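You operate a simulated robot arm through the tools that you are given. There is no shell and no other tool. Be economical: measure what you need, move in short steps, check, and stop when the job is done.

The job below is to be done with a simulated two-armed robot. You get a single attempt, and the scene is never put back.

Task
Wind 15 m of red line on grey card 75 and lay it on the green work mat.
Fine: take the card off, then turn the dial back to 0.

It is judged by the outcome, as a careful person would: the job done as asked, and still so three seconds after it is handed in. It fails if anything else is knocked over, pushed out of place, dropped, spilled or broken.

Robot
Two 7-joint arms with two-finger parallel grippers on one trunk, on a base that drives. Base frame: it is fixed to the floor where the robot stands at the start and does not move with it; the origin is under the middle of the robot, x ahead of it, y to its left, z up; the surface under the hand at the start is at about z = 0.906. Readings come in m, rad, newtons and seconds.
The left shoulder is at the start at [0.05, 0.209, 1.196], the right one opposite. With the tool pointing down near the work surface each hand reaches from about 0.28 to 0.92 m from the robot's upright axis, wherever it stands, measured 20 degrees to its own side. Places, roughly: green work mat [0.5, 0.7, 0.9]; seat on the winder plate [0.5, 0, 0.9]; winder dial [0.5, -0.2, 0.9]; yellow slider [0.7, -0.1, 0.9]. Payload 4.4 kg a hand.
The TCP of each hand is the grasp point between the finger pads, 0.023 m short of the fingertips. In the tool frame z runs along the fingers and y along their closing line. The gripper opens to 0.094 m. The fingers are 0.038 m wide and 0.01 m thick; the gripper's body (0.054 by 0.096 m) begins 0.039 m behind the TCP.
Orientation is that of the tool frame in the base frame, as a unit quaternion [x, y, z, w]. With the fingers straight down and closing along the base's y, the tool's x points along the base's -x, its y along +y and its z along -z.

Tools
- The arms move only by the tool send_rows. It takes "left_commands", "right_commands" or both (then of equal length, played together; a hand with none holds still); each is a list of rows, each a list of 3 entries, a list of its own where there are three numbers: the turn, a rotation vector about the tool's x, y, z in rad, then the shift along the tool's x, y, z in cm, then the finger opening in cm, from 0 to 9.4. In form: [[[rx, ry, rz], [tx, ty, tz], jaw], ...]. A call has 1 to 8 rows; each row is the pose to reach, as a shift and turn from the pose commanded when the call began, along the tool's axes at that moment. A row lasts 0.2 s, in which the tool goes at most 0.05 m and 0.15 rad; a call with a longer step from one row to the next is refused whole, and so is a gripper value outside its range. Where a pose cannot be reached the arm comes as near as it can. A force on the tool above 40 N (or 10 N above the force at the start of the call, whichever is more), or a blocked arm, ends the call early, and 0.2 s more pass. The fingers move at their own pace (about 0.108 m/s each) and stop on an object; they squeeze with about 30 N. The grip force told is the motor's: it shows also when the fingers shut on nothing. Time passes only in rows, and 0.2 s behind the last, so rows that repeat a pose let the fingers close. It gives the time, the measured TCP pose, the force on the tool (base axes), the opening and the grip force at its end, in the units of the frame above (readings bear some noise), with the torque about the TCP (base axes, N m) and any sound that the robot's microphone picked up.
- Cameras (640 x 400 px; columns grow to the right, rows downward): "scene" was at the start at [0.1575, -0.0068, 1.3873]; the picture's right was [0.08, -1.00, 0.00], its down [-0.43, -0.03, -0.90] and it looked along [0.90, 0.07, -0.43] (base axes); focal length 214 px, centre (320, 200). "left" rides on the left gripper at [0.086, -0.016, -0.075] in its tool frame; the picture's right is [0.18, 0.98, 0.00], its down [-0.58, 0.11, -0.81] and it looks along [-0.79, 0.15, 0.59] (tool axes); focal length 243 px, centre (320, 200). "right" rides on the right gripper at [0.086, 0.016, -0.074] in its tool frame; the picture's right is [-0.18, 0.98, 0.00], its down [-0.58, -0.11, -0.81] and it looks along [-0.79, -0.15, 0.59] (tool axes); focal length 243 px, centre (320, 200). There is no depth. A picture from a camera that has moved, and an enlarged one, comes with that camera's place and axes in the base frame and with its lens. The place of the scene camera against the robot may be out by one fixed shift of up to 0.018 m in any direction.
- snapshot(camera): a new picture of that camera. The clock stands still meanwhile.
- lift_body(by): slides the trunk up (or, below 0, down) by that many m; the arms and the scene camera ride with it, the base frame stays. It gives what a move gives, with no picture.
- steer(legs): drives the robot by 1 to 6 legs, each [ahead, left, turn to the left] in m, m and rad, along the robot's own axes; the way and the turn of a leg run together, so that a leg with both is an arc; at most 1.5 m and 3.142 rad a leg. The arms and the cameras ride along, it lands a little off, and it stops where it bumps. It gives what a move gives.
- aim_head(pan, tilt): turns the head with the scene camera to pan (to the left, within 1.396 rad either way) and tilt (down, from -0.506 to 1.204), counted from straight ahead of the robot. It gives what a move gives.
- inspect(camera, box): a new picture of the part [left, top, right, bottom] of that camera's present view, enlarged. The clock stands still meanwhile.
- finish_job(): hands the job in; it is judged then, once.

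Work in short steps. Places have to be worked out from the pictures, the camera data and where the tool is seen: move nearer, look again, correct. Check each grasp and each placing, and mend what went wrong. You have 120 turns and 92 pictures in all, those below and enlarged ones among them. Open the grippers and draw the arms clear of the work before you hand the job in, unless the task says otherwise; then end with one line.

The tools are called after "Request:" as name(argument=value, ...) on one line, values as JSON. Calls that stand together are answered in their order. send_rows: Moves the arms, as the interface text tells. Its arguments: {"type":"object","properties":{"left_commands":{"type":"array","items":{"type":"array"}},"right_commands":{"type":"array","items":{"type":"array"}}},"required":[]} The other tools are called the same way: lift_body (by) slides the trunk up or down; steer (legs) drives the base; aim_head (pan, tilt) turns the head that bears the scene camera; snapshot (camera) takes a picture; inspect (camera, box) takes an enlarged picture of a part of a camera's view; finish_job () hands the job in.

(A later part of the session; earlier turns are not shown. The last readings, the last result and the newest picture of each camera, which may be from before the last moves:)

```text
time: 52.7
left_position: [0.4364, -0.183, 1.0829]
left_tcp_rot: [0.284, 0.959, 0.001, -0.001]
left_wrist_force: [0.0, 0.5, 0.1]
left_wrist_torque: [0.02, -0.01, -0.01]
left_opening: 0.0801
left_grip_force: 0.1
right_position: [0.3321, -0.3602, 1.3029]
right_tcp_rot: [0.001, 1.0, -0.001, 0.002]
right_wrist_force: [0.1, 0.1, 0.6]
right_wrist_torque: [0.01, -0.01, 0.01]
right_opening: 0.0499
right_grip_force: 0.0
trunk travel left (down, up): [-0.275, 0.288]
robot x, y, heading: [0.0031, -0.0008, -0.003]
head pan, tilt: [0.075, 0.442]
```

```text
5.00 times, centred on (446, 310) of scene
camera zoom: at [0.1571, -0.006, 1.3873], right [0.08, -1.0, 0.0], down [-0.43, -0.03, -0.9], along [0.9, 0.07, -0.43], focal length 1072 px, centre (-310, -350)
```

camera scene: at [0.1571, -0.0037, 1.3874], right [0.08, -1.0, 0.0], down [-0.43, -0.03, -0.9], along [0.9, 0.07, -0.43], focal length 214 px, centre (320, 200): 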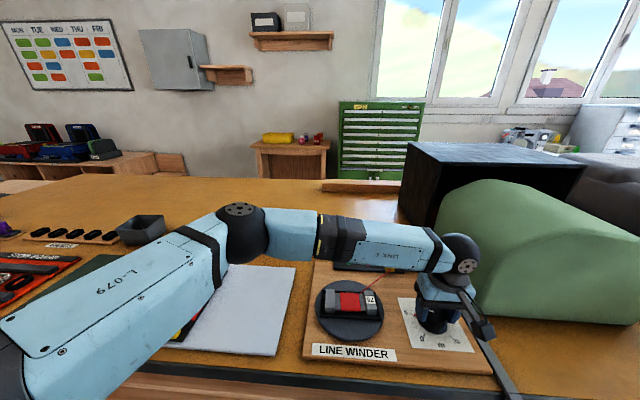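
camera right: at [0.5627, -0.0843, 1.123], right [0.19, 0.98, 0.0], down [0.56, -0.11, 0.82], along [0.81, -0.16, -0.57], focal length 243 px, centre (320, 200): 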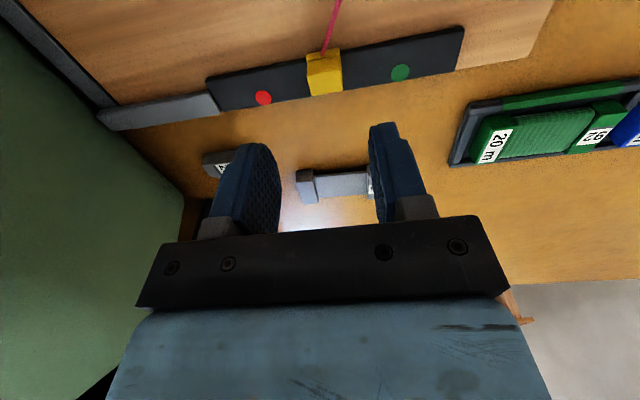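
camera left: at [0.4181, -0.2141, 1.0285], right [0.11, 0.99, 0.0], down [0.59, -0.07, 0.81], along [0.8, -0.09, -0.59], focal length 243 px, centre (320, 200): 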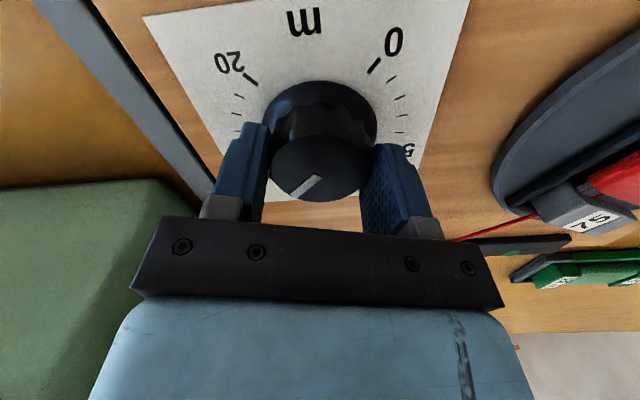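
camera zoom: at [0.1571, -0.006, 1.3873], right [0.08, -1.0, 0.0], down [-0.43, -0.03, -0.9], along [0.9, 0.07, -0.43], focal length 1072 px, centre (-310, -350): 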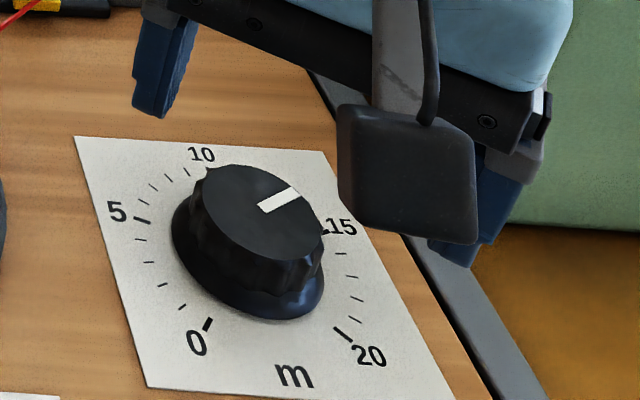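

The scale is 14°/m; the dial is near 14.3–14.5 m. I swing the hand to view the pointer from the −y side, where the red mark shows.

Request:
send_rows(left_commands=[[[0, 0, -0.15], [-1, 0, 0], 8], [[0, 0, -0.3], [-2, 0, 0], 8], [[0, 0, -0.45], [-3, 0, 0], 8], [[0, 0, -0.6], [-4, 0, 0], 8], [[0, 0, -0.75], [-5, 0, 0], 8], [[0, 0, -0.9], [-6, 0, 0], 8], [[0, 0, -1.05], [-7, 0.1, 0], 8], [[0, 0, -1.2], [-8.1, 0.2, 1], 8]])

Request:
send_rows(left_commands=[[[0, 0, -0.15], [0, 0, 0], 8], [[0, 0, -0.3], [0, 0, 0], 8], [[0, 0, -0.45], [0, 0, 1], 8], [[0, 0, -0.58], [0, 0, 3], 8], [[0, 0, -0.58], [0, 0, 4], 8]])

Request:
inspect(camera="left", box=[220, 0, 420, 125])

```text
time: 54.5
left_position: [0.5079, -0.2223, 1.0724]
left_tcp_rot: [-0.308, 0.951, 0.003, 0.001]
left_wrist_force: [-0.2, 0.2, 0.4]
left_wrist_torque: [-0.01, -0.04, -0.02]
left_opening: 0.0799
left_grip_force: 0.0
right_position: [0.3339, -0.3606, 1.3039]
right_tcp_rot: [0.002, 1.0, -0.002, 0.0]
right_wrist_force: [0.6, 1.1, -0.5]
right_wrist_torque: [-0.05, 0.01, -0.03]
right_opening: 0.0502
right_grip_force: 0.2
trunk travel left (down, up): [-0.275, 0.288]
robot x, y, heading: [0.0005, 0.0, 0.0]
head pan, tilt: [0.075, 0.442]
```

```text
time: 55.7
left_position: [0.5077, -0.226, 1.035]
left_tcp_rot: [-0.567, 0.824, 0.002, 0.001]
left_wrist_force: [-0.5, -0.3, -0.3]
left_wrist_torque: [0.0, 0.02, 0.0]
left_opening: 0.08
left_grip_force: 0.0
right_position: [0.3341, -0.3609, 1.3035]
right_tcp_rot: [0.002, 1.0, -0.003, 0.002]
right_wrist_force: [-0.2, 1.5, -0.6]
right_wrist_torque: [-0.03, 0.0, -0.01]
right_opening: 0.0499
right_grip_force: 0.0
trunk travel left (down, up): [-0.275, 0.288]
robot x, y, heading: [0.004, -0.0031, -0.004]
head pan, tilt: [0.075, 0.442]
```

```text
3.20 times, centred on (320, 62) of left
camera zoom: at [0.4907, -0.3125, 1.1087], right [-0.98, 0.18, 0.0], down [0.11, 0.58, 0.81], along [0.15, 0.8, -0.59], focal length 776 px, centre (320, 640)
```

zoom: 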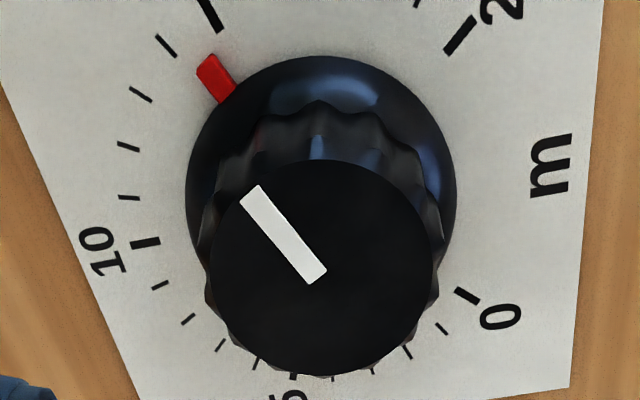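

The red mark reads about 14.45 m, matching my turn tally (202.5° at 14°/m). I regrip and turn 0.132 rad more.

Request:
send_rows(left_commands=[[[0, 0, 0], [0, 0.2, 3], 8], [[0, 0, 0], [0, 0.2, 6], 8], [[0, 0, 0], [0, 0.2, 8.1], 8], [[0, 0, 0], [0, 0.2, 8.1], 5.5], [[0, 0, 0], [0, 0.2, 8.1], 4], [[0, 0, 0], [0, 0.2, 8.1], 4], [[0, 0, 0.132], [0, 0.2, 8.1], 4], [[0, 0, 0.132], [0, 0.2, 8.1], 4]])

Request:
send_rows(left_commands=[[[0, 0, 0], [0, 0, 0], 8], [[0, 0, 0], [0, 0, 0], 8], [[0, 0, 0], [0, 0, -4], 8], [[0, 0, 0], [0, 0, -8], 8]])

Request:
inspect(camera="left", box=[220, 0, 420, 125])

```text
time: 57.5
left_position: [0.5068, -0.2247, 0.9553]
left_tcp_rot: [-0.511, 0.86, 0.002, 0.001]
left_wrist_force: [24.6, -14.9, 6.7]
left_wrist_torque: [-0.38, -1.64, -0.03]
left_opening: 0.0515
left_grip_force: 45.1
right_position: [0.3355, -0.363, 1.3028]
right_tcp_rot: [0.002, 1.0, 0.0, 0.0]
right_wrist_force: [-0.4, 0.0, 0.7]
right_wrist_torque: [0.0, -0.01, -0.01]
right_opening: 0.0499
right_grip_force: 0.1
trunk travel left (down, up): [-0.275, 0.288]
robot x, y, heading: [-0.0, -0.0024, -0.001]
head pan, tilt: [0.075, 0.442]
```

```text
time: 58.5
left_position: [0.5021, -0.2231, 1.0353]
left_tcp_rot: [-0.511, 0.86, 0.001, 0.001]
left_wrist_force: [0.2, 0.9, 0.3]
left_wrist_torque: [-0.05, -0.02, 0.0]
left_opening: 0.0803
left_grip_force: 0.1
right_position: [0.3332, -0.3614, 1.303]
right_tcp_rot: [0.002, 1.0, -0.002, 0.003]
right_wrist_force: [0.5, 1.2, 0.2]
right_wrist_torque: [0.0, -0.03, 0.02]
right_opening: 0.0499
right_grip_force: 0.0
trunk travel left (down, up): [-0.275, 0.288]
robot x, y, heading: [0.0019, -0.0, -0.003]
head pan, tilt: [0.075, 0.442]
```

```text
3.20 times, centred on (320, 62) of left
camera zoom: at [0.4737, -0.3073, 1.1096], right [-0.95, 0.31, 0.0], down [0.18, 0.56, 0.81], along [0.25, 0.77, -0.59], focal length 776 px, centre (320, 640)
```

zoom: 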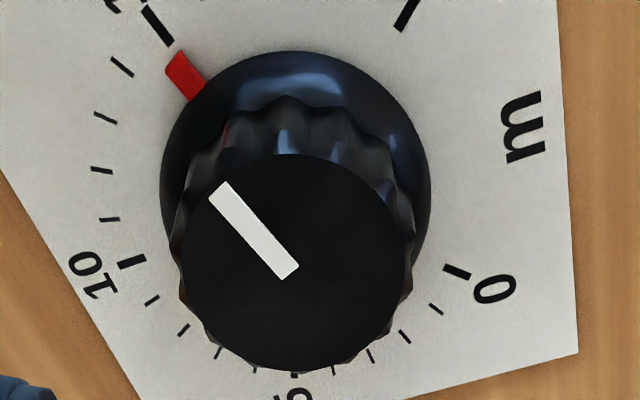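

Nearly at 15. I look closer to decide if a touch more is needed.

Request:
inspect(camera="left", box=[250, 0, 314, 40])

```text
10.00 times, centred on (282, 20) of left
camera zoom: at [0.4737, -0.3073, 1.1096], right [-0.95, 0.31, 0.0], down [0.18, 0.56, 0.81], along [0.25, 0.77, -0.59], focal length 2426 px, centre (700, 2000)
```

zoom: 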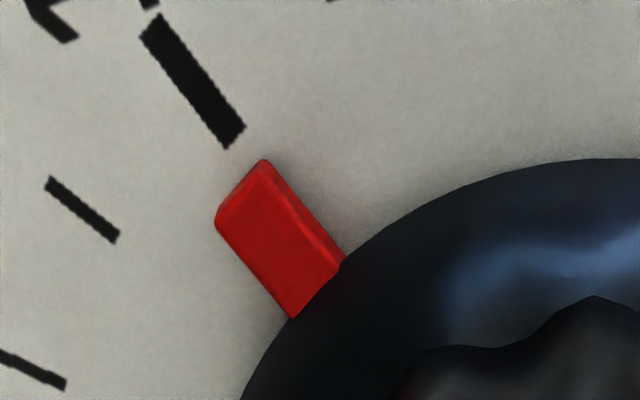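

The mark is aligned with the 15 tick within about 0.1 m. Next I look at the card and its new orientation.

Request:
inspect(camera="scene", box=[300, 250, 460, 350])

```text
4.00 times, centred on (380, 300) of scene
camera zoom: at [0.1571, -0.007, 1.3872], right [0.08, -1.0, 0.0], down [-0.43, -0.03, -0.9], along [0.9, 0.07, -0.43], focal length 858 px, centre (80, -200)
```

zoom: 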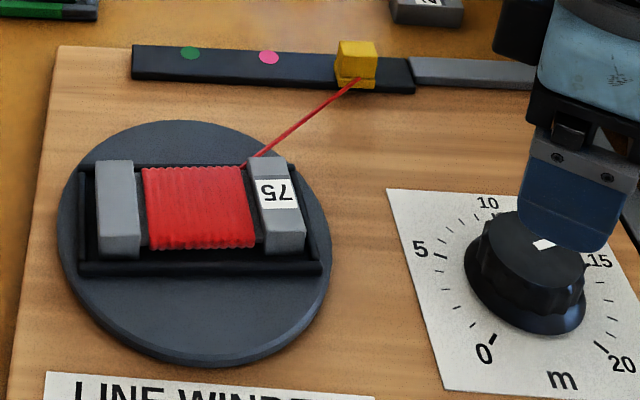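

The card is wound red and now lies turned half round, label to the right. I move the left hand over its left bar at (0.525,0.015), closing along x again.

Request:
send_rows(left_commands=[[[0, 0, 0], [0, 0, -4], 8], [[0, 0, -0.1], [-4, 1.7, -5], 8], [[0, 0, -0.2], [-8, 3.4, -5], 8], [[0, 0, -0.3], [-12, 5.1, -5], 8], [[0, 0, -0.4], [-16, 6.8, -5], 8], [[0, 0, -0.5], [-20, 8.5, -4], 8], [[0, 0, -0.5], [-22, 9.36, -3], 8], [[0, 0, -0.5], [-22, 9.36, -3], 8]])

Request:
inspect(camera="left", box=[160, 0, 480, 200])

```text
time: 60.3
left_position: [0.5274, 0.0135, 1.0628]
left_tcp_rot: [0.708, -0.706, -0.002, -0.001]
left_wrist_force: [0.8, 0.3, -0.4]
left_wrist_torque: [0.02, 0.01, -0.02]
left_opening: 0.0801
left_grip_force: 0.1
right_position: [0.3333, -0.3619, 1.3033]
right_tcp_rot: [0.001, 1.0, -0.002, 0.001]
right_wrist_force: [0.7, -0.1, -0.2]
right_wrist_torque: [0.03, 0.05, -0.02]
right_opening: 0.0502
right_grip_force: 0.1
trunk travel left (down, up): [-0.275, 0.288]
robot x, y, heading: [0.0048, -0.0038, -0.001]
head pan, tilt: [0.075, 0.442]
```

```text
2.00 times, centred on (320, 100) of left
camera zoom: at [0.543, -0.0722, 1.1378], right [-0.98, -0.19, 0.0], down [-0.11, 0.58, 0.81], along [-0.15, 0.79, -0.59], focal length 485 px, centre (320, 400)
```

zoom: 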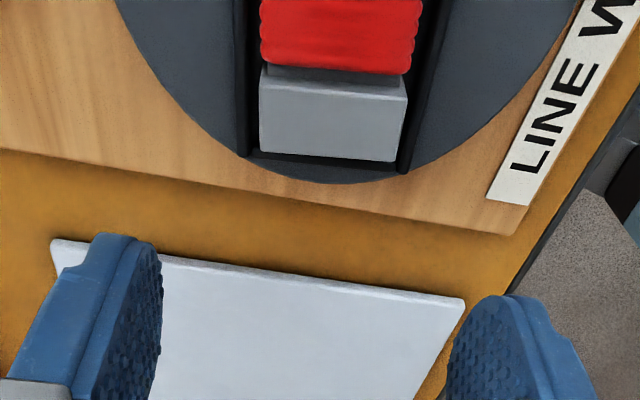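

The left bar's centre is about (0.523,0.011), with the card turned ~0.07 rad CCW. I align and descend to z≈0.960 with the jaw at 6.4 cm.

Request:
send_rows(left_commands=[[[0, 0, -0.07], [-0.1, 0.4, 2], 6.6], [[0, 0, -0.07], [-0.1, 0.4, 5], 6.6], [[0, 0, -0.07], [-0.1, 0.4, 8], 6.6], [[0, 0, -0.07], [-0.1, 0.4, 9.5], 6.6], [[0, 0, -0.07], [-0.1, 0.4, 10.3], 6.6], [[0, 0, -0.07], [-0.1, 0.4, 10.3], 6.6]])

Request:
inspect(camera="left", box=[160, 30, 480, 230])

Request:
inspect(camera="scene", box=[300, 260, 428, 340])

```text
time: 61.7
left_position: [0.5245, 0.0149, 0.963]
left_tcp_rot: [0.732, -0.681, -0.001, -0.001]
left_wrist_force: [-0.3, 0.2, 0.7]
left_wrist_torque: [-0.02, -0.02, 0.0]
left_opening: 0.0659
left_grip_force: 0.1
right_position: [0.3335, -0.3617, 1.303]
right_tcp_rot: [0.001, 1.0, -0.002, 0.001]
right_wrist_force: [0.8, -0.5, 0.5]
right_wrist_torque: [0.02, -0.03, -0.01]
right_opening: 0.0498
right_grip_force: 0.1
trunk travel left (down, up): [-0.275, 0.288]
robot x, y, heading: [-0.001, 0.0027, 0.0]
head pan, tilt: [0.075, 0.442]
```

```text
2.00 times, centred on (320, 130) of left
camera zoom: at [0.5463, -0.0693, 1.0371], right [-0.97, -0.25, 0.0], down [-0.15, 0.57, 0.81], along [-0.2, 0.78, -0.59], focal length 485 px, centre (320, 340)
```

zoom: 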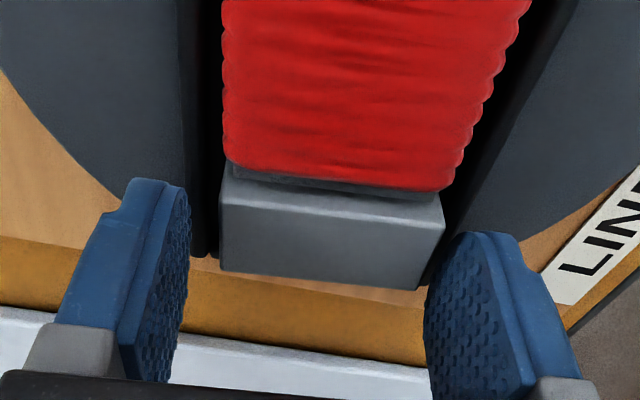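

```text
5.00 times, centred on (364, 300) of scene
camera zoom: at [0.1575, -0.0068, 1.3873], right [0.08, -1.0, 0.0], down [-0.43, -0.03, -0.9], along [0.9, 0.07, -0.43], focal length 1072 px, centre (100, -300)
```

zoom: 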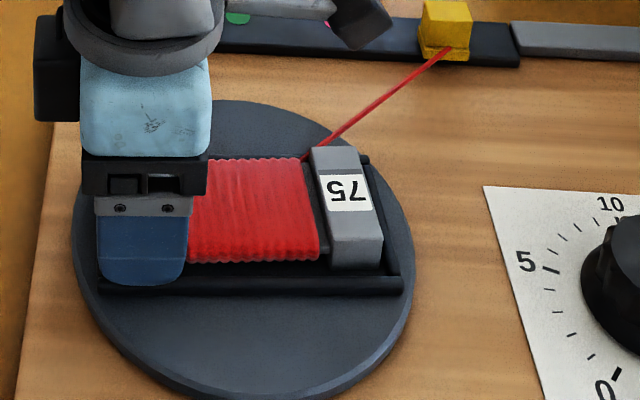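

Aligned. I lower 3 mm, close, and lift slowly.

Request:
send_rows(left_commands=[[[0, 0, 0], [0, 0, 0.3], 6.6], [[0, 0, 0], [0, 0, 0.3], 5], [[0, 0, 0], [0, 0, 0.3], 4], [[0, 0, 0], [0, 0, 0.3], 4], [[0, 0, 0], [0, 0, -0.7], 4], [[0, 0, 0], [0, 0, -2], 4], [[0, 0, 0], [0, 0, -4], 4], [[0, 0, 0], [0, 0, -6], 4]])

Request:
snapshot(camera="scene")

Request:
snapshot(camera="left")

```text
time: 63.5
left_position: [0.5228, 0.018, 1.0211]
left_tcp_rot: [0.732, -0.681, -0.001, -0.002]
left_wrist_force: [0.6, 0.6, -0.5]
left_wrist_torque: [0.04, 0.01, -0.02]
left_opening: 0.0533
left_grip_force: 29.9
right_position: [0.3336, -0.3622, 1.3032]
right_tcp_rot: [0.002, 1.0, -0.002, 0.002]
right_wrist_force: [-0.8, 0.2, -0.6]
right_wrist_torque: [-0.01, 0.02, 0.0]
right_opening: 0.0502
right_grip_force: 0.1
trunk travel left (down, up): [-0.275, 0.288]
robot x, y, heading: [0.0016, 0.004, 0.006]
head pan, tilt: [0.075, 0.442]
```

```text
22 pictures are left
camera scene: at [0.1573, -0.0069, 1.3873], right [0.08, -1.0, 0.0], down [-0.43, -0.03, -0.9], along [0.9, 0.07, -0.43], focal length 214 px, centre (320, 200)
```

scene: 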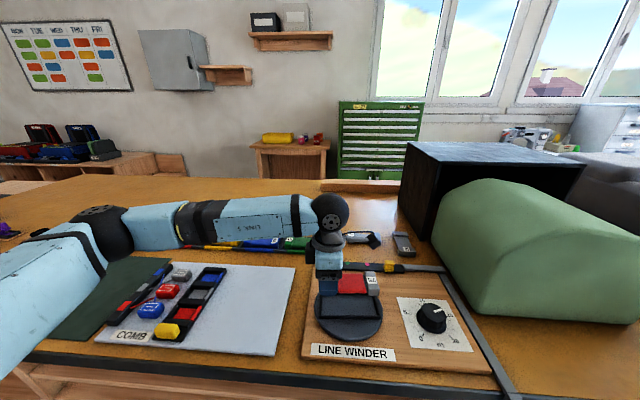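

```text
21 pictures are left
camera left: at [0.5452, -0.0682, 1.0956], right [-0.97, -0.25, 0.0], down [-0.15, 0.57, 0.81], along [-0.2, 0.78, -0.59], focal length 243 px, centre (320, 200)
```

left: 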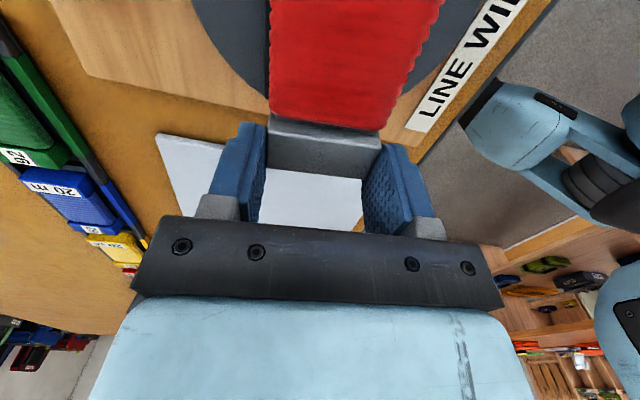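

Card lifted, well held with 15 m of red line on it. I raise it and carry it left toward the mat.

Request:
send_rows(left_commands=[[[0, 0, 0], [-1, 0, -4], 4], [[0, 0, 0], [-5, -0.4, -6.5], 4], [[0, 0, 0], [-9.5, -0.7, -8], 4], [[0, 0, 0], [-14, -1, -8], 4], [[0, 0, 0], [-18.5, -1.4, -8], 4], [[0, 0, 0], [-23, -1.7, -8], 4], [[0, 0, 0], [-27.5, -2, -8], 4], [[0, 0, 0], [-32, -2.3, -8], 4]])

Request:
send_rows(left_commands=[[[0, 0, 0], [-4.5, -0.3, 0], 4], [[0, 0, 0], [-9, -0.6, 0], 4], [[0, 0, 0], [-13.5, -1, 0], 4], [[0, 0, 0], [-18, -1.3, 0], 4], [[0, 0, 0], [-22, -1.6, 0], 4], [[0, 0, 0], [-25, -1.8, 0], 4]])

Request:
aim_head(pan=0.8, tilt=0.6)

Request:
snapshot(camera="scene")

Request:
snapshot(camera="left")

```text
time: 65.3
left_position: [0.5188, 0.3354, 1.0999]
left_tcp_rot: [0.731, -0.682, -0.001, 0.0]
left_wrist_force: [0.4, -0.2, -0.6]
left_wrist_torque: [0.03, -0.01, -0.02]
left_opening: 0.0534
left_grip_force: 30.0
right_position: [0.3331, -0.3584, 1.3041]
right_tcp_rot: [0.001, 1.0, -0.003, 0.002]
right_wrist_force: [0.5, -0.1, 0.1]
right_wrist_torque: [-0.02, -0.02, 0.0]
right_opening: 0.0503
right_grip_force: 0.0
trunk travel left (down, up): [-0.275, 0.288]
robot x, y, heading: [0.0023, 0.0023, -0.008]
head pan, tilt: [0.075, 0.442]
```

```text
time: 66.7
left_position: [0.5219, 0.5845, 1.1035]
left_tcp_rot: [0.732, -0.681, -0.001, -0.001]
left_wrist_force: [0.3, 0.2, -0.5]
left_wrist_torque: [0.07, 0.02, 0.02]
left_opening: 0.0532
left_grip_force: 29.8
right_position: [0.3337, -0.3599, 1.3033]
right_tcp_rot: [0.002, 1.0, -0.002, 0.002]
right_wrist_force: [0.7, -0.1, 0.0]
right_wrist_torque: [0.0, 0.0, -0.02]
right_opening: 0.05
right_grip_force: 0.1
trunk travel left (down, up): [-0.275, 0.288]
robot x, y, heading: [0.0, -0.001, 0.001]
head pan, tilt: [0.075, 0.442]
```

```text
time: 67.8
left_position: [0.5239, 0.5838, 1.1033]
left_tcp_rot: [0.731, -0.682, -0.001, -0.001]
left_wrist_force: [0.1, 0.5, -0.3]
left_wrist_torque: [0.07, 0.0, 0.0]
left_opening: 0.0535
left_grip_force: 30.2
right_position: [0.3336, -0.3612, 1.3027]
right_tcp_rot: [0.002, 1.0, -0.002, 0.001]
right_wrist_force: [-0.5, 0.2, -0.5]
right_wrist_torque: [0.0, 0.01, -0.01]
right_opening: 0.05
right_grip_force: 0.0
trunk travel left (down, up): [-0.275, 0.288]
robot x, y, heading: [0.0006, -0.0016, -0.001]
head pan, tilt: [0.799, 0.6]
```

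```text
20 pictures are left
camera scene: at [0.1275, 0.0497, 1.373], right [0.72, -0.7, 0.0], down [-0.39, -0.4, -0.83], along [0.58, 0.59, -0.56], focal length 214 px, centre (320, 200)
```

scene: 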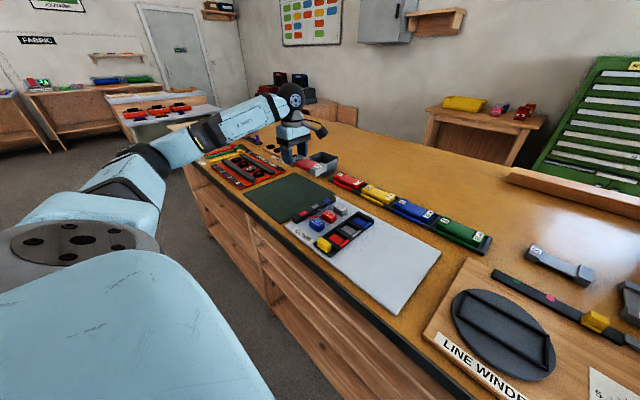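

```text
19 pictures are left
camera left: at [0.546, 0.4981, 1.1779], right [-0.97, -0.25, 0.0], down [-0.15, 0.57, 0.81], along [-0.2, 0.78, -0.59], focal length 243 px, centre (320, 200)
```

left: 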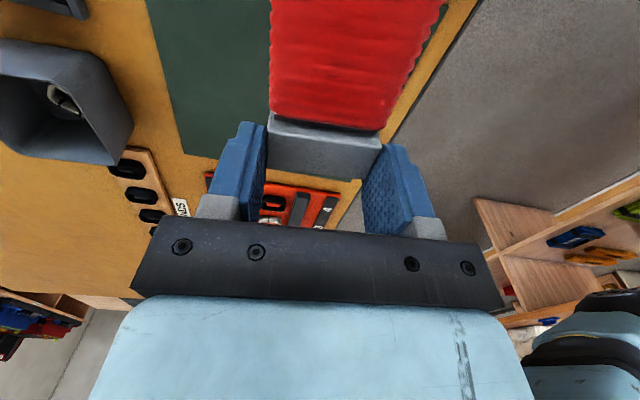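

The mat spans about x 0.41–0.67, y 0.51–0.79 with the comb strip on its right edge. I put the card centre at (0.54,0.68): move there and lower to about 1.5 cm above.

Request:
send_rows(left_commands=[[[0, 0, 0], [-4.5, -0.8, 0], 4], [[0, 0, 0], [-9, -1.6, 0], 4], [[0, 0, 0], [-12.5, -2.2, 1], 4], [[0, 0, 0], [-14.65, -2.5, 4], 4], [[0, 0, 0], [-14.65, -2.5, 8], 4], [[0, 0, 0], [-14.65, -2.5, 12], 4], [[0, 0, 0], [-14.65, -2.5, 14.5], 4], [[0, 0, 0], [-14.65, -2.5, 14.5], 4]])

Request:
inspect(camera="scene", box=[220, 120, 380, 240])

Request:
snapshot(camera="left")

```text
time: 69.6
left_position: [0.5371, 0.7364, 0.9568]
left_tcp_rot: [0.732, -0.682, -0.001, -0.002]
left_wrist_force: [0.1, 0.9, -0.5]
left_wrist_torque: [0.03, -0.01, 0.03]
left_opening: 0.0532
left_grip_force: 29.9
right_position: [0.3336, -0.3616, 1.3044]
right_tcp_rot: [0.002, 1.0, -0.002, 0.001]
right_wrist_force: [0.7, 0.3, 0.3]
right_wrist_torque: [-0.02, 0.01, 0.0]
right_opening: 0.05
right_grip_force: 0.0
trunk travel left (down, up): [-0.275, 0.288]
robot x, y, heading: [-0.0015, -0.0032, -0.003]
head pan, tilt: [0.799, 0.6]
```

```text
3.33 times, centred on (300, 180) of scene
camera zoom: at [0.1272, 0.0495, 1.373], right [0.72, -0.7, 0.0], down [-0.39, -0.4, -0.83], along [0.58, 0.59, -0.56], focal length 715 px, centre (387, 267)
```

zoom: 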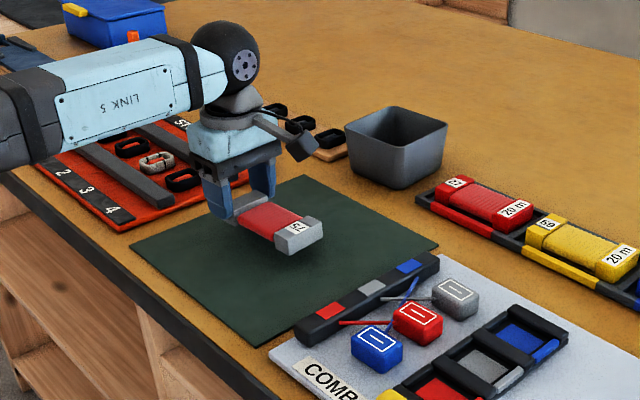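

```text
17 pictures are left
camera left: at [0.5589, 0.6504, 1.0299], right [-0.97, -0.25, 0.0], down [-0.15, 0.57, 0.81], along [-0.2, 0.78, -0.59], focal length 243 px, centre (320, 200)
```

left: 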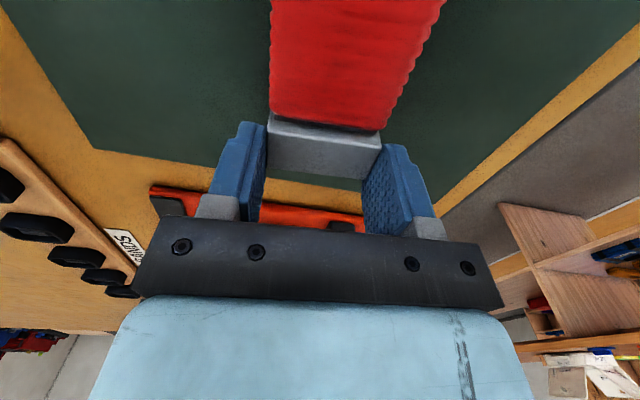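

The card is above the mat. I shift 2 cm toward the mat's middle and lower until light contact.

Request:
send_rows(left_commands=[[[0, 0, 0], [1.5, 0, 0], 4], [[0, 0, 0], [1.5, 0, 0.8], 4], [[0, 0, 0], [1.5, 0, 1.2], 4], [[0, 0, 0], [1.5, 0, 1.5], 4], [[0, 0, 0], [1.5, 0, 1.7], 4]])

```text
time: 70.8
left_position: [0.5392, 0.7215, 0.9405]
left_tcp_rot: [0.732, -0.681, -0.002, -0.001]
left_wrist_force: [-0.9, 0.0, -0.4]
left_wrist_torque: [0.04, -0.01, -0.01]
left_opening: 0.0534
left_grip_force: 30.3
right_position: [0.3339, -0.3615, 1.3038]
right_tcp_rot: [0.002, 1.0, -0.002, 0.001]
right_wrist_force: [0.0, 0.1, -0.7]
right_wrist_torque: [0.0, -0.01, 0.0]
right_opening: 0.0501
right_grip_force: 0.0
trunk travel left (down, up): [-0.275, 0.288]
robot x, y, heading: [-0.0006, 0.0037, 0.005]
head pan, tilt: [0.799, 0.6]
```

No contact yet, so I lower further in millimetre steps.

Request:
send_rows(left_commands=[[[0, 0, 0], [0, 0, 0.2], 4], [[0, 0, 0], [0, 0, 0.4], 4], [[0, 0, 0], [0, 0, 0.5], 4]])

```text
time: 71.6
left_position: [0.5408, 0.7217, 0.9356]
left_tcp_rot: [0.732, -0.682, -0.001, -0.001]
left_wrist_force: [-1.7, -0.3, 0.1]
left_wrist_torque: [0.02, -0.02, 0.01]
left_opening: 0.0533
left_grip_force: 29.7
right_position: [0.3333, -0.362, 1.3036]
right_tcp_rot: [0.002, 1.0, -0.002, 0.0]
right_wrist_force: [0.0, -1.2, -0.5]
right_wrist_torque: [0.0, 0.0, 0.0]
right_opening: 0.0499
right_grip_force: 0.0
trunk travel left (down, up): [-0.275, 0.288]
robot x, y, heading: [-0.004, 0.0023, -0.001]
head pan, tilt: [0.799, 0.6]
```

Request:
send_rows(left_commands=[[[0, 0, 0], [0, 0, 0.1], 4], [[0, 0, 0], [0, 0, 0.2], 4], [[0, 0, 0], [0, 0, 0.3], 4]])

Request:
inspect(camera="scene", box=[260, 160, 340, 210])

```text
time: 72.4
left_position: [0.5398, 0.7204, 0.9357]
left_tcp_rot: [0.732, -0.681, -0.001, -0.003]
left_wrist_force: [3.0, 4.4, 13.9]
left_wrist_torque: [-0.58, 0.08, 0.16]
left_opening: 0.0534
left_grip_force: 30.1
right_position: [0.3325, -0.3633, 1.3027]
right_tcp_rot: [0.001, 1.0, -0.001, 0.002]
right_wrist_force: [-0.4, 0.2, 0.1]
right_wrist_torque: [0.0, -0.01, 0.0]
right_opening: 0.0501
right_grip_force: 0.1
trunk travel left (down, up): [-0.275, 0.288]
robot x, y, heading: [-0.0011, 0.003, -0.002]
head pan, tilt: [0.799, 0.6]
```

```text
8.00 times, centred on (300, 185) of scene
camera zoom: at [0.1265, 0.0485, 1.3734], right [0.72, -0.7, 0.0], down [-0.39, -0.4, -0.83], along [0.58, 0.59, -0.56], focal length 1716 px, centre (480, 320)
```

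zoom: 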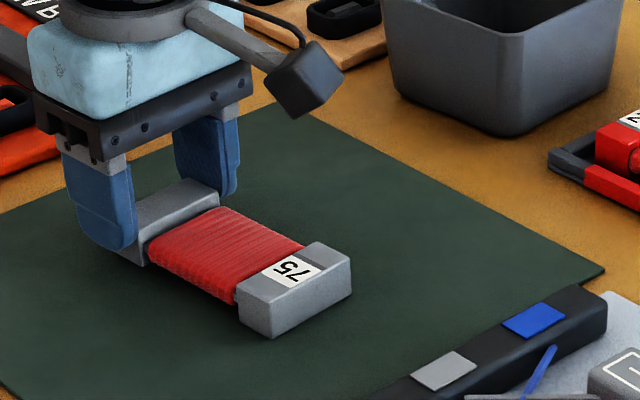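

The card rests on the mat (14 N contact). I open the fingers and lift clear.

Request:
send_rows(left_commands=[[[0, 0, 0], [0, 0, -0.2], 5.4], [[0, 0, 0], [0, 0, -0.2], 6.8], [[0, 0, 0], [0, 0, -0.2], 6.8], [[0, 0, 0], [0, 0, -3], 6.8], [[0, 0, 0], [0, 0, -7], 6.8], [[0, 0, 0], [0, 0, -11], 6.8], [[0, 0, 0], [0, 0, -15], 6.8]])

Request:
inspect(camera="scene", box=[240, 150, 360, 225])

```text
time: 74.0
left_position: [0.5384, 0.7199, 1.0843]
left_tcp_rot: [0.732, -0.682, -0.002, -0.001]
left_wrist_force: [-0.9, 0.2, -0.2]
left_wrist_torque: [-0.01, -0.02, 0.0]
left_opening: 0.0681
left_grip_force: 0.0
right_position: [0.3344, -0.3613, 1.303]
right_tcp_rot: [0.002, 1.0, -0.003, 0.001]
right_wrist_force: [-0.2, 0.0, 0.4]
right_wrist_torque: [0.0, -0.03, -0.03]
right_opening: 0.0501
right_grip_force: 0.0
trunk travel left (down, up): [-0.275, 0.288]
robot x, y, heading: [-0.0015, 0.0025, -0.004]
head pan, tilt: [0.799, 0.6]
```

```text
5.33 times, centred on (300, 188) of scene
camera zoom: at [0.1272, 0.0489, 1.373], right [0.72, -0.7, 0.0], down [-0.39, -0.4, -0.83], along [0.58, 0.59, -0.56], focal length 1144 px, centre (427, 267)
```

zoom: 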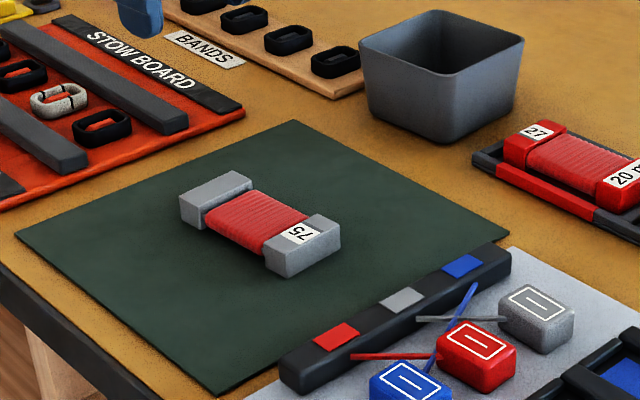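

Card 75 lies flat on the mat. Now back to the dial: first leg right, turning the wrist as I go.

Request:
send_rows(left_commands=[[[0, 0, 0], [4, 0.4, -2], 8], [[0, 0, 0.1], [8.7, 0.9, -3], 8], [[0, 0, 0.2], [13.4, 1.4, -3], 8], [[0, 0, 0.32], [18.1, 1.9, -3], 8], [[0, 0, 0.44], [22.8, 2.4, -3], 8], [[0, 0, 0.56], [27.5, 2.9, -3], 8], [[0, 0, 0.7], [32.2, 3.4, -3], 8], [[0, 0, 0.84], [36.9, 3.9, -3], 8]])

Request:
aim_head(pan=0.0, tilt=0.5)

```text
time: 75.8
left_position: [0.5255, 0.3472, 1.1132]
left_tcp_rot: [-0.389, 0.921, 0.003, 0.001]
left_wrist_force: [-0.2, -1.6, -0.7]
left_wrist_torque: [0.04, 0.0, -0.03]
left_opening: 0.08
left_grip_force: 0.1
right_position: [0.3333, -0.3619, 1.3024]
right_tcp_rot: [0.001, 1.0, -0.001, 0.001]
right_wrist_force: [-0.2, -0.4, -0.3]
right_wrist_torque: [0.02, 0.01, -0.02]
right_opening: 0.0498
right_grip_force: 0.0
trunk travel left (down, up): [-0.275, 0.288]
robot x, y, heading: [-0.001, -0.0013, 0.001]
head pan, tilt: [0.799, 0.6]
```

```text
time: 76.9
left_position: [0.5261, 0.3478, 1.1126]
left_tcp_rot: [-0.391, 0.92, 0.001, 0.0]
left_wrist_force: [-0.4, 0.2, 1.3]
left_wrist_torque: [0.0, -0.01, -0.02]
left_opening: 0.0801
left_grip_force: 0.0
right_position: [0.3343, -0.3617, 1.3028]
right_tcp_rot: [0.002, 1.0, -0.002, 0.001]
right_wrist_force: [-0.2, -0.2, 0.5]
right_wrist_torque: [-0.03, 0.0, -0.02]
right_opening: 0.05
right_grip_force: 0.0
trunk travel left (down, up): [-0.275, 0.288]
robot x, y, heading: [0.003, 0.0033, -0.004]
head pan, tilt: [0.0, 0.499]
```

Request:
send_rows(left_commands=[[[0, 0, 0.11], [3.46, -3.1, 0], 8], [[0, 0, 0.22], [6.92, -6.2, 0], 8], [[0, 0, 0.33], [10.4, -9.3, 0], 8], [[0, 0, 0.44], [13.8, -12.4, 0], 8], [[0, 0, 0.56], [17.3, -15.5, 0], 8], [[0, 0, 0.68], [20.8, -18.6, 0], 8], [[0, 0, 0.8], [24.2, -21.7, 0], 8], [[0, 0, 0.9], [27.7, -24.8, 0], 8]])

```text
time: 78.7
left_position: [0.5148, -0.0246, 1.1112]
left_tcp_rot: [0.05, 0.999, 0.003, -0.001]
left_wrist_force: [-0.3, -1.0, -0.2]
left_wrist_torque: [0.02, -0.01, 0.0]
left_opening: 0.0796
left_grip_force: 0.0
right_position: [0.334, -0.3636, 1.3022]
right_tcp_rot: [0.002, 1.0, -0.001, 0.001]
right_wrist_force: [0.8, -0.7, 0.0]
right_wrist_torque: [-0.02, -0.02, -0.02]
right_opening: 0.05
right_grip_force: 0.1
trunk travel left (down, up): [-0.275, 0.288]
robot x, y, heading: [0.004, 0.001, 0.001]
head pan, tilt: [0.0, 0.499]
```

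Request:
send_rows(left_commands=[[[0, 0, 0.12], [-0.2, -4, 0], 8], [[0, 0, 0.24], [-0.4, -8, 0], 8], [[0, 0, 0.36], [-0.6, -12, 0], 8], [[0, 0, 0.48], [-0.8, -16, 0], 8], [[0, 0, 0.53], [-1.0, -20, 2], 8], [[0, 0, 0.53], [-1.0, -20, 6], 8], [[0, 0, 0.53], [-1.0, -20, 8], 8]])

Request:
snapshot(camera="left")

```text
time: 80.3
left_position: [0.501, -0.2194, 1.0305]
left_tcp_rot: [0.309, 0.951, 0.001, -0.002]
left_wrist_force: [0.3, -0.6, 0.5]
left_wrist_torque: [0.0, 0.04, 0.0]
left_opening: 0.0801
left_grip_force: 0.0
right_position: [0.3333, -0.3627, 1.3036]
right_tcp_rot: [0.002, 1.0, -0.002, 0.001]
right_wrist_force: [0.2, -0.4, 0.4]
right_wrist_torque: [-0.01, -0.02, 0.01]
right_opening: 0.0498
right_grip_force: 0.0
trunk travel left (down, up): [-0.275, 0.288]
robot x, y, heading: [-0.0041, -0.0043, -0.002]
head pan, tilt: [0.0, 0.499]
```

```text
14 pictures are left
camera left: at [0.4218, -0.183, 1.1052], right [0.43, 0.9, 0.0], down [0.54, -0.26, 0.8], along [0.73, -0.34, -0.59], focal length 243 px, centre (320, 200)
```

left: 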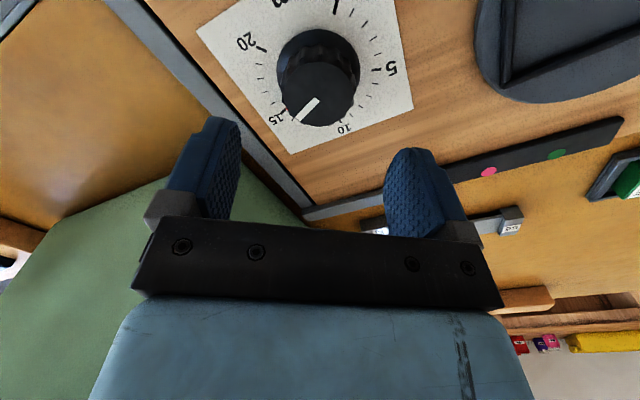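

The dial is still at 15. I descend, grip, and begin turning counter-clockwise.

Request:
send_rows(left_commands=[[[0, 0, 0], [-0.5, -0.15, 3], 8], [[0, 0, 0], [-0.5, -0.15, 6], 8], [[0, 0, 0], [-0.5, -0.15, 7.6], 8], [[0, 0, 0], [-0.5, -0.15, 7.6], 5.5], [[0, 0, 0], [-0.5, -0.15, 7.6], 4], [[0, 0, 0], [-0.5, -0.15, 7.6], 4]])

Request:
send_rows(left_commands=[[[0, 0, -0.15], [0, 0, 0], 4], [[0, 0, -0.3], [0, 0, 0], 4], [[0, 0, -0.45], [0, 0, 0], 4], [[0, 0, -0.6], [0, 0, 0], 4], [[0, 0, -0.75], [0, 0, 0], 4], [[0, 0, -0.9], [0, 0, 0], 4], [[0, 0, -1.05], [0, 0, 0], 4], [[0, 0, -1.2], [0, 0, 0], 4]])

```text
time: 81.7
left_position: [0.5075, -0.2246, 0.9521]
left_tcp_rot: [0.309, 0.951, 0.002, 0.0]
left_wrist_force: [0.3, -0.5, -2.1]
left_wrist_torque: [-0.22, -0.29, -0.02]
left_opening: 0.0515
left_grip_force: 44.5
right_position: [0.3343, -0.361, 1.3039]
right_tcp_rot: [0.002, 1.0, -0.002, 0.001]
right_wrist_force: [0.6, 0.5, -0.2]
right_wrist_torque: [0.0, 0.01, 0.02]
right_opening: 0.05
right_grip_force: 0.1
trunk travel left (down, up): [-0.275, 0.288]
robot x, y, heading: [0.0008, -0.0014, 0.0]
head pan, tilt: [0.0, 0.499]
```

```text
time: 83.5
left_position: [0.5077, -0.224, 0.9516]
left_tcp_rot: [-0.283, 0.959, 0.002, 0.0]
left_wrist_force: [2.2, 17.3, -14.0]
left_wrist_torque: [-0.37, 0.05, 0.0]
left_opening: 0.0513
left_grip_force: 45.1
right_position: [0.3344, -0.3602, 1.3042]
right_tcp_rot: [0.002, 1.0, -0.001, 0.001]
right_wrist_force: [-0.7, -0.5, 0.2]
right_wrist_torque: [0.01, -0.03, 0.01]
right_opening: 0.0501
right_grip_force: 0.3
trunk travel left (down, up): [-0.275, 0.288]
robot x, y, heading: [0.0006, -0.0005, -0.004]
head pan, tilt: [0.0, 0.499]
```

Request:
send_rows(left_commands=[[[0, 0, -0.15], [0, 0.1, 0], 4], [[0, 0, -0.3], [0, 0.1, 0], 4], [[0, 0, -0.45], [0, 0.1, 0], 4], [[0, 0, -0.6], [0, 0.1, 0], 4], [[0, 0, -0.66], [0, 0.1, 0], 4], [[0, 0, -0.66], [0, 0.1, 0], 4], [[0, 0, -0.66], [0, 0.1, 0], 8], [[0, 0, -0.66], [0, 0.1, 0], 8]])

Request:
send_rows(left_commands=[[[0, 0, 0.15], [0, 0, 0], 8], [[0, 0, 0.3], [0, 0, 0], 8], [[0, 0, 0.45], [0, 0, 0], 8], [[0, 0, 0.6], [0, 0, 0], 8], [[0, 0, 0.75], [0, 0, 0], 8], [[0, 0, 0.9], [0, 0, 0], 8], [[0, 0, 1.05], [0, 0, 0], 8], [[0, 0, 1.2], [0, 0, 0], 8]])

Request:
snapshot(camera="left")

```text
time: 85.3
left_position: [0.5052, -0.2259, 0.9544]
left_tcp_rot: [-0.577, 0.817, 0.001, 0.0]
left_wrist_force: [-0.7, 0.1, 0.4]
left_wrist_torque: [0.01, -0.02, -0.02]
left_opening: 0.08
left_grip_force: 0.0
right_position: [0.3338, -0.3603, 1.3025]
right_tcp_rot: [0.002, 1.0, -0.003, 0.001]
right_wrist_force: [-0.4, -0.3, -0.8]
right_wrist_torque: [-0.03, 0.01, -0.03]
right_opening: 0.0497
right_grip_force: 0.0
trunk travel left (down, up): [-0.275, 0.288]
robot x, y, heading: [-0.0003, -0.0008, -0.0]
head pan, tilt: [0.0, 0.499]
```

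```text
time: 87.1
left_position: [0.5054, -0.2253, 0.9544]
left_tcp_rot: [-0.015, 1.0, 0.002, 0.0]
left_wrist_force: [0.1, 0.2, 0.0]
left_wrist_torque: [-0.04, -0.03, 0.03]
left_opening: 0.08
left_grip_force: 0.1
right_position: [0.3337, -0.3597, 1.304]
right_tcp_rot: [0.002, 1.0, -0.002, 0.001]
right_wrist_force: [-0.2, 0.2, -0.2]
right_wrist_torque: [-0.04, 0.01, -0.01]
right_opening: 0.0499
right_grip_force: 0.1
trunk travel left (down, up): [-0.275, 0.288]
robot x, y, heading: [-0.0001, -0.0007, 0.002]
head pan, tilt: [0.0, 0.499]
```

```text
13 pictures are left
camera left: at [0.4191, -0.2437, 1.0287], right [-0.21, 0.98, 0.0], down [0.58, 0.12, 0.81], along [0.79, 0.17, -0.59], focal length 243 px, centre (320, 200)
```

left: 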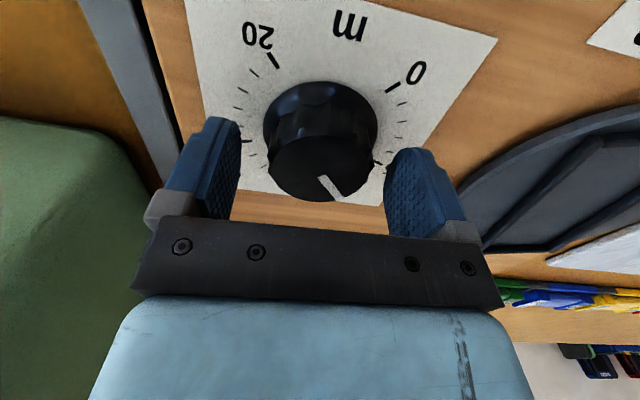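

About 7.4 m remains (≈1.80 rad). I continue turning the open hand to +0.6, then regrip.

Request:
send_rows(left_commands=[[[0, 0, 0.15], [0, 0, 0], 8], [[0, 0, 0.3], [0, 0, 0], 8], [[0, 0, 0.45], [0, 0, 0], 8], [[0, 0, 0.6], [0, 0, 0], 8], [[0, 0, 0.63], [0, 0, 0], 8], [[0, 0, 0.63], [0, 0, 0], 5.5], [[0, 0, 0.63], [0, 0, 0], 4], [[0, 0, 0.63], [0, 0, 0], 4]])

Request:
send_rows(left_commands=[[[0, 0, -0.15], [0, 0, 0], 4], [[0, 0, -0.3], [0, 0, 0], 4], [[0, 0, -0.45], [0, 0, 0], 4], [[0, 0, -0.6], [0, 0, 0], 4], [[0, 0, -0.75], [0, 0, 0], 4], [[0, 0, -0.9], [0, 0, 0], 4], [[0, 0, -1.05], [0, 0, 0], 4], [[0, 0, -1.2], [0, 0, 0], 4]])

```text
time: 88.9
left_position: [0.5059, -0.2242, 0.9536]
left_tcp_rot: [0.295, 0.956, 0.001, -0.001]
left_wrist_force: [2.0, 4.3, -0.8]
left_wrist_torque: [0.13, 0.25, -0.03]
left_opening: 0.0517
left_grip_force: 44.9
right_position: [0.3337, -0.3618, 1.3034]
right_tcp_rot: [0.002, 1.0, -0.001, 0.001]
right_wrist_force: [0.9, -0.8, 0.4]
right_wrist_torque: [-0.03, 0.03, 0.0]
right_opening: 0.0502
right_grip_force: 0.0
trunk travel left (down, up): [-0.275, 0.288]
robot x, y, heading: [0.0011, -0.0004, 0.003]
head pan, tilt: [0.0, 0.499]
```

```text
time: 90.7
left_position: [0.5063, -0.2247, 0.9527]
left_tcp_rot: [-0.298, 0.954, 0.002, -0.001]
left_wrist_force: [-1.1, 10.6, -8.0]
left_wrist_torque: [-0.9, 0.66, 0.03]
left_opening: 0.0514
left_grip_force: 44.7
right_position: [0.3336, -0.3603, 1.3036]
right_tcp_rot: [0.003, 1.0, -0.001, 0.001]
right_wrist_force: [0.5, 0.3, 0.4]
right_wrist_torque: [-0.02, -0.01, 0.01]
right_opening: 0.0499
right_grip_force: 0.0
trunk travel left (down, up): [-0.275, 0.288]
robot x, y, heading: [-0.001, 0.0023, -0.007]
head pan, tilt: [0.0, 0.499]
```

Request:
send_rows(left_commands=[[[0, 0, -0.15], [0, 0, 0], 4], [[0, 0, -0.3], [0, 0, 0], 4], [[0, 0, -0.45], [0, 0, 0], 4], [[0, 0, -0.56], [0, 0, 0], 4], [[0, 0, -0.56], [0, 0, 0], 4]])

Request:
inspect(camera="scene", box=[400, 250, 496, 310])

```text
time: 91.9
left_position: [0.5064, -0.2258, 0.9521]
left_tcp_rot: [-0.549, 0.836, 0.002, 0.002]
left_wrist_force: [8.6, -2.3, -9.3]
left_wrist_torque: [-0.47, -0.64, -0.71]
left_opening: 0.0515
left_grip_force: 44.8
right_position: [0.3357, -0.3629, 1.303]
right_tcp_rot: [0.001, 1.0, -0.002, 0.0]
right_wrist_force: [0.7, 0.0, -0.1]
right_wrist_torque: [0.01, -0.01, 0.0]
right_opening: 0.0503
right_grip_force: 0.1
trunk travel left (down, up): [-0.275, 0.288]
robot x, y, heading: [0.0009, 0.0004, 0.001]
head pan, tilt: [0.0, 0.499]
```

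```text
6.67 times, centred on (448, 280) of scene
camera zoom: at [0.1586, -0.0145, 1.3818], right [0.0, -1.0, 0.0], down [-0.48, 0.0, -0.88], along [0.88, 0.0, -0.48], focal length 1430 px, centre (-533, -333)
```

zoom: 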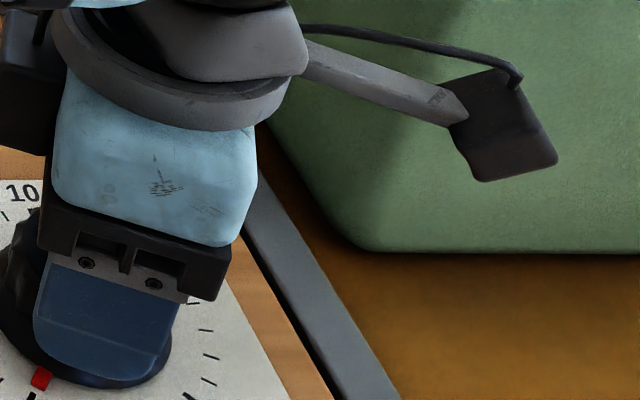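

A twist torque of −0.7 Nm has appeared, so the dial likely reached its end stop at 0. I release, lift and check.

Request:
send_rows(left_commands=[[[0, 0, 0], [0, 0, 0], 8], [[0, 0, 0], [0, 0, 0], 8], [[0, 0, 0], [0, 0, -4], 8], [[0, 0, 0], [0, 0, -8], 8], [[0, 0, 0], [-2, 2, -11], 8]])

Request:
inspect(camera="scene", box=[392, 260, 472, 310])

Request:
inspect(camera="left", box=[240, 0, 440, 125])

```text
time: 93.1
left_position: [0.4941, -0.1943, 1.0631]
left_tcp_rot: [-0.55, 0.835, 0.002, 0.001]
left_wrist_force: [-0.4, 0.8, 1.0]
left_wrist_torque: [-0.02, -0.03, -0.01]
left_opening: 0.08
left_grip_force: 0.0
right_position: [0.3326, -0.3597, 1.3033]
right_tcp_rot: [0.001, 1.0, -0.003, 0.002]
right_wrist_force: [0.1, 1.2, -0.7]
right_wrist_torque: [-0.01, 0.01, 0.02]
right_opening: 0.05
right_grip_force: 0.1
trunk travel left (down, up): [-0.275, 0.288]
robot x, y, heading: [0.0028, 0.0037, 0.001]
head pan, tilt: [0.0, 0.499]
```

```text
8.00 times, centred on (432, 285) of scene
camera zoom: at [0.1563, -0.0117, 1.3821], right [0.0, -1.0, 0.0], down [-0.48, 0.0, -0.88], along [0.88, 0.0, -0.48], focal length 1716 px, centre (-576, -480)
```

zoom: 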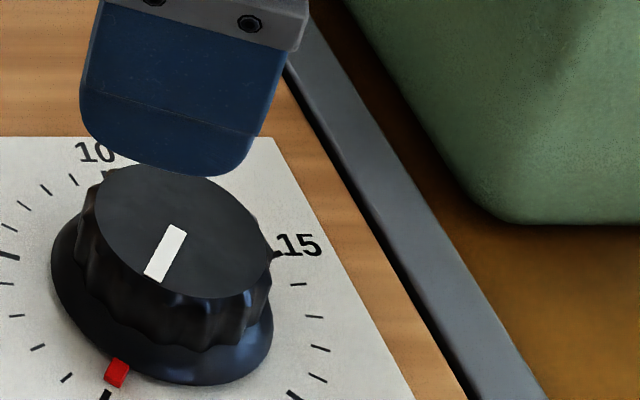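

```text
3.20 times, centred on (340, 62) of left
camera zoom: at [0.4742, -0.2805, 1.1383], right [-0.97, 0.22, 0.0], down [0.13, 0.58, 0.81], along [0.18, 0.79, -0.59], focal length 776 px, centre (256, 640)
```

zoom: 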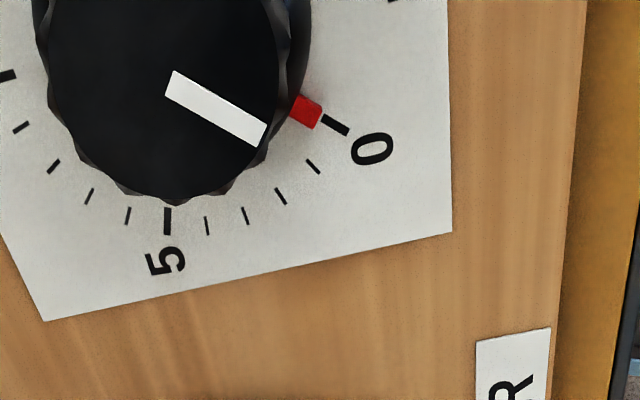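

The dial is exactly at 0. I withdraw the left hand up and clear.

Request:
send_rows(left_commands=[[[0, 0, 0], [0, 0, -4], 8], [[0, 0, 0], [-3, 1.7, -7], 8], [[0, 0, 0], [-7, 4, -9], 8], [[0, 0, 0], [-11, 6, -11], 8], [[0, 0, 0], [-15, 8.3, -12], 8], [[0, 0, 0], [-19, 10.6, -13], 8], [[0, 0, 0], [-23, 13, -13], 8], [[0, 0, 0], [-27, 15.2, -13], 8]])

Request:
aim_head(pan=0.4, tilt=0.5)

Request:
snapshot(camera="scene")

```text
refused: row 3 steps farther than a row can; nothing moved
```

```text
time: 94.0
left_position: [0.4942, -0.1964, 1.0622]
left_tcp_rot: [-0.549, 0.836, 0.002, 0.002]
left_wrist_force: [0.4, 0.0, -0.1]
left_wrist_torque: [-0.01, -0.02, 0.05]
left_opening: 0.0801
left_grip_force: 0.1
right_position: [0.3338, -0.3617, 1.3032]
right_tcp_rot: [0.001, 1.0, -0.002, 0.001]
right_wrist_force: [-1.0, 0.4, 0.8]
right_wrist_torque: [0.03, 0.0, 0.01]
right_opening: 0.0499
right_grip_force: 0.2
trunk travel left (down, up): [-0.275, 0.288]
robot x, y, heading: [0.0005, -0.0007, 0.003]
head pan, tilt: [0.4, 0.499]
```

```text
9 pictures are left
camera scene: at [0.1495, 0.0217, 1.382], right [0.39, -0.92, 0.0], down [-0.44, -0.19, -0.88], along [0.81, 0.34, -0.48], focal length 214 px, centre (320, 200)
```

scene: 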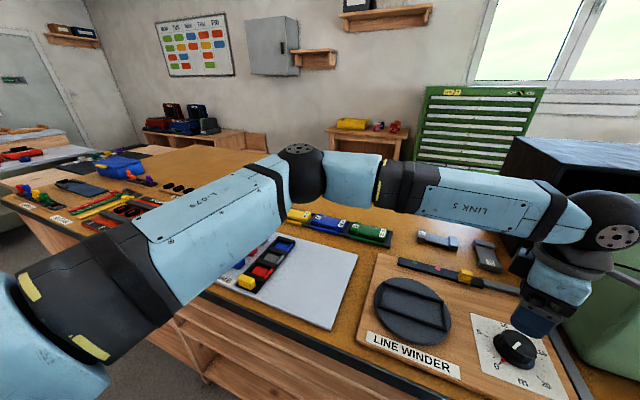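

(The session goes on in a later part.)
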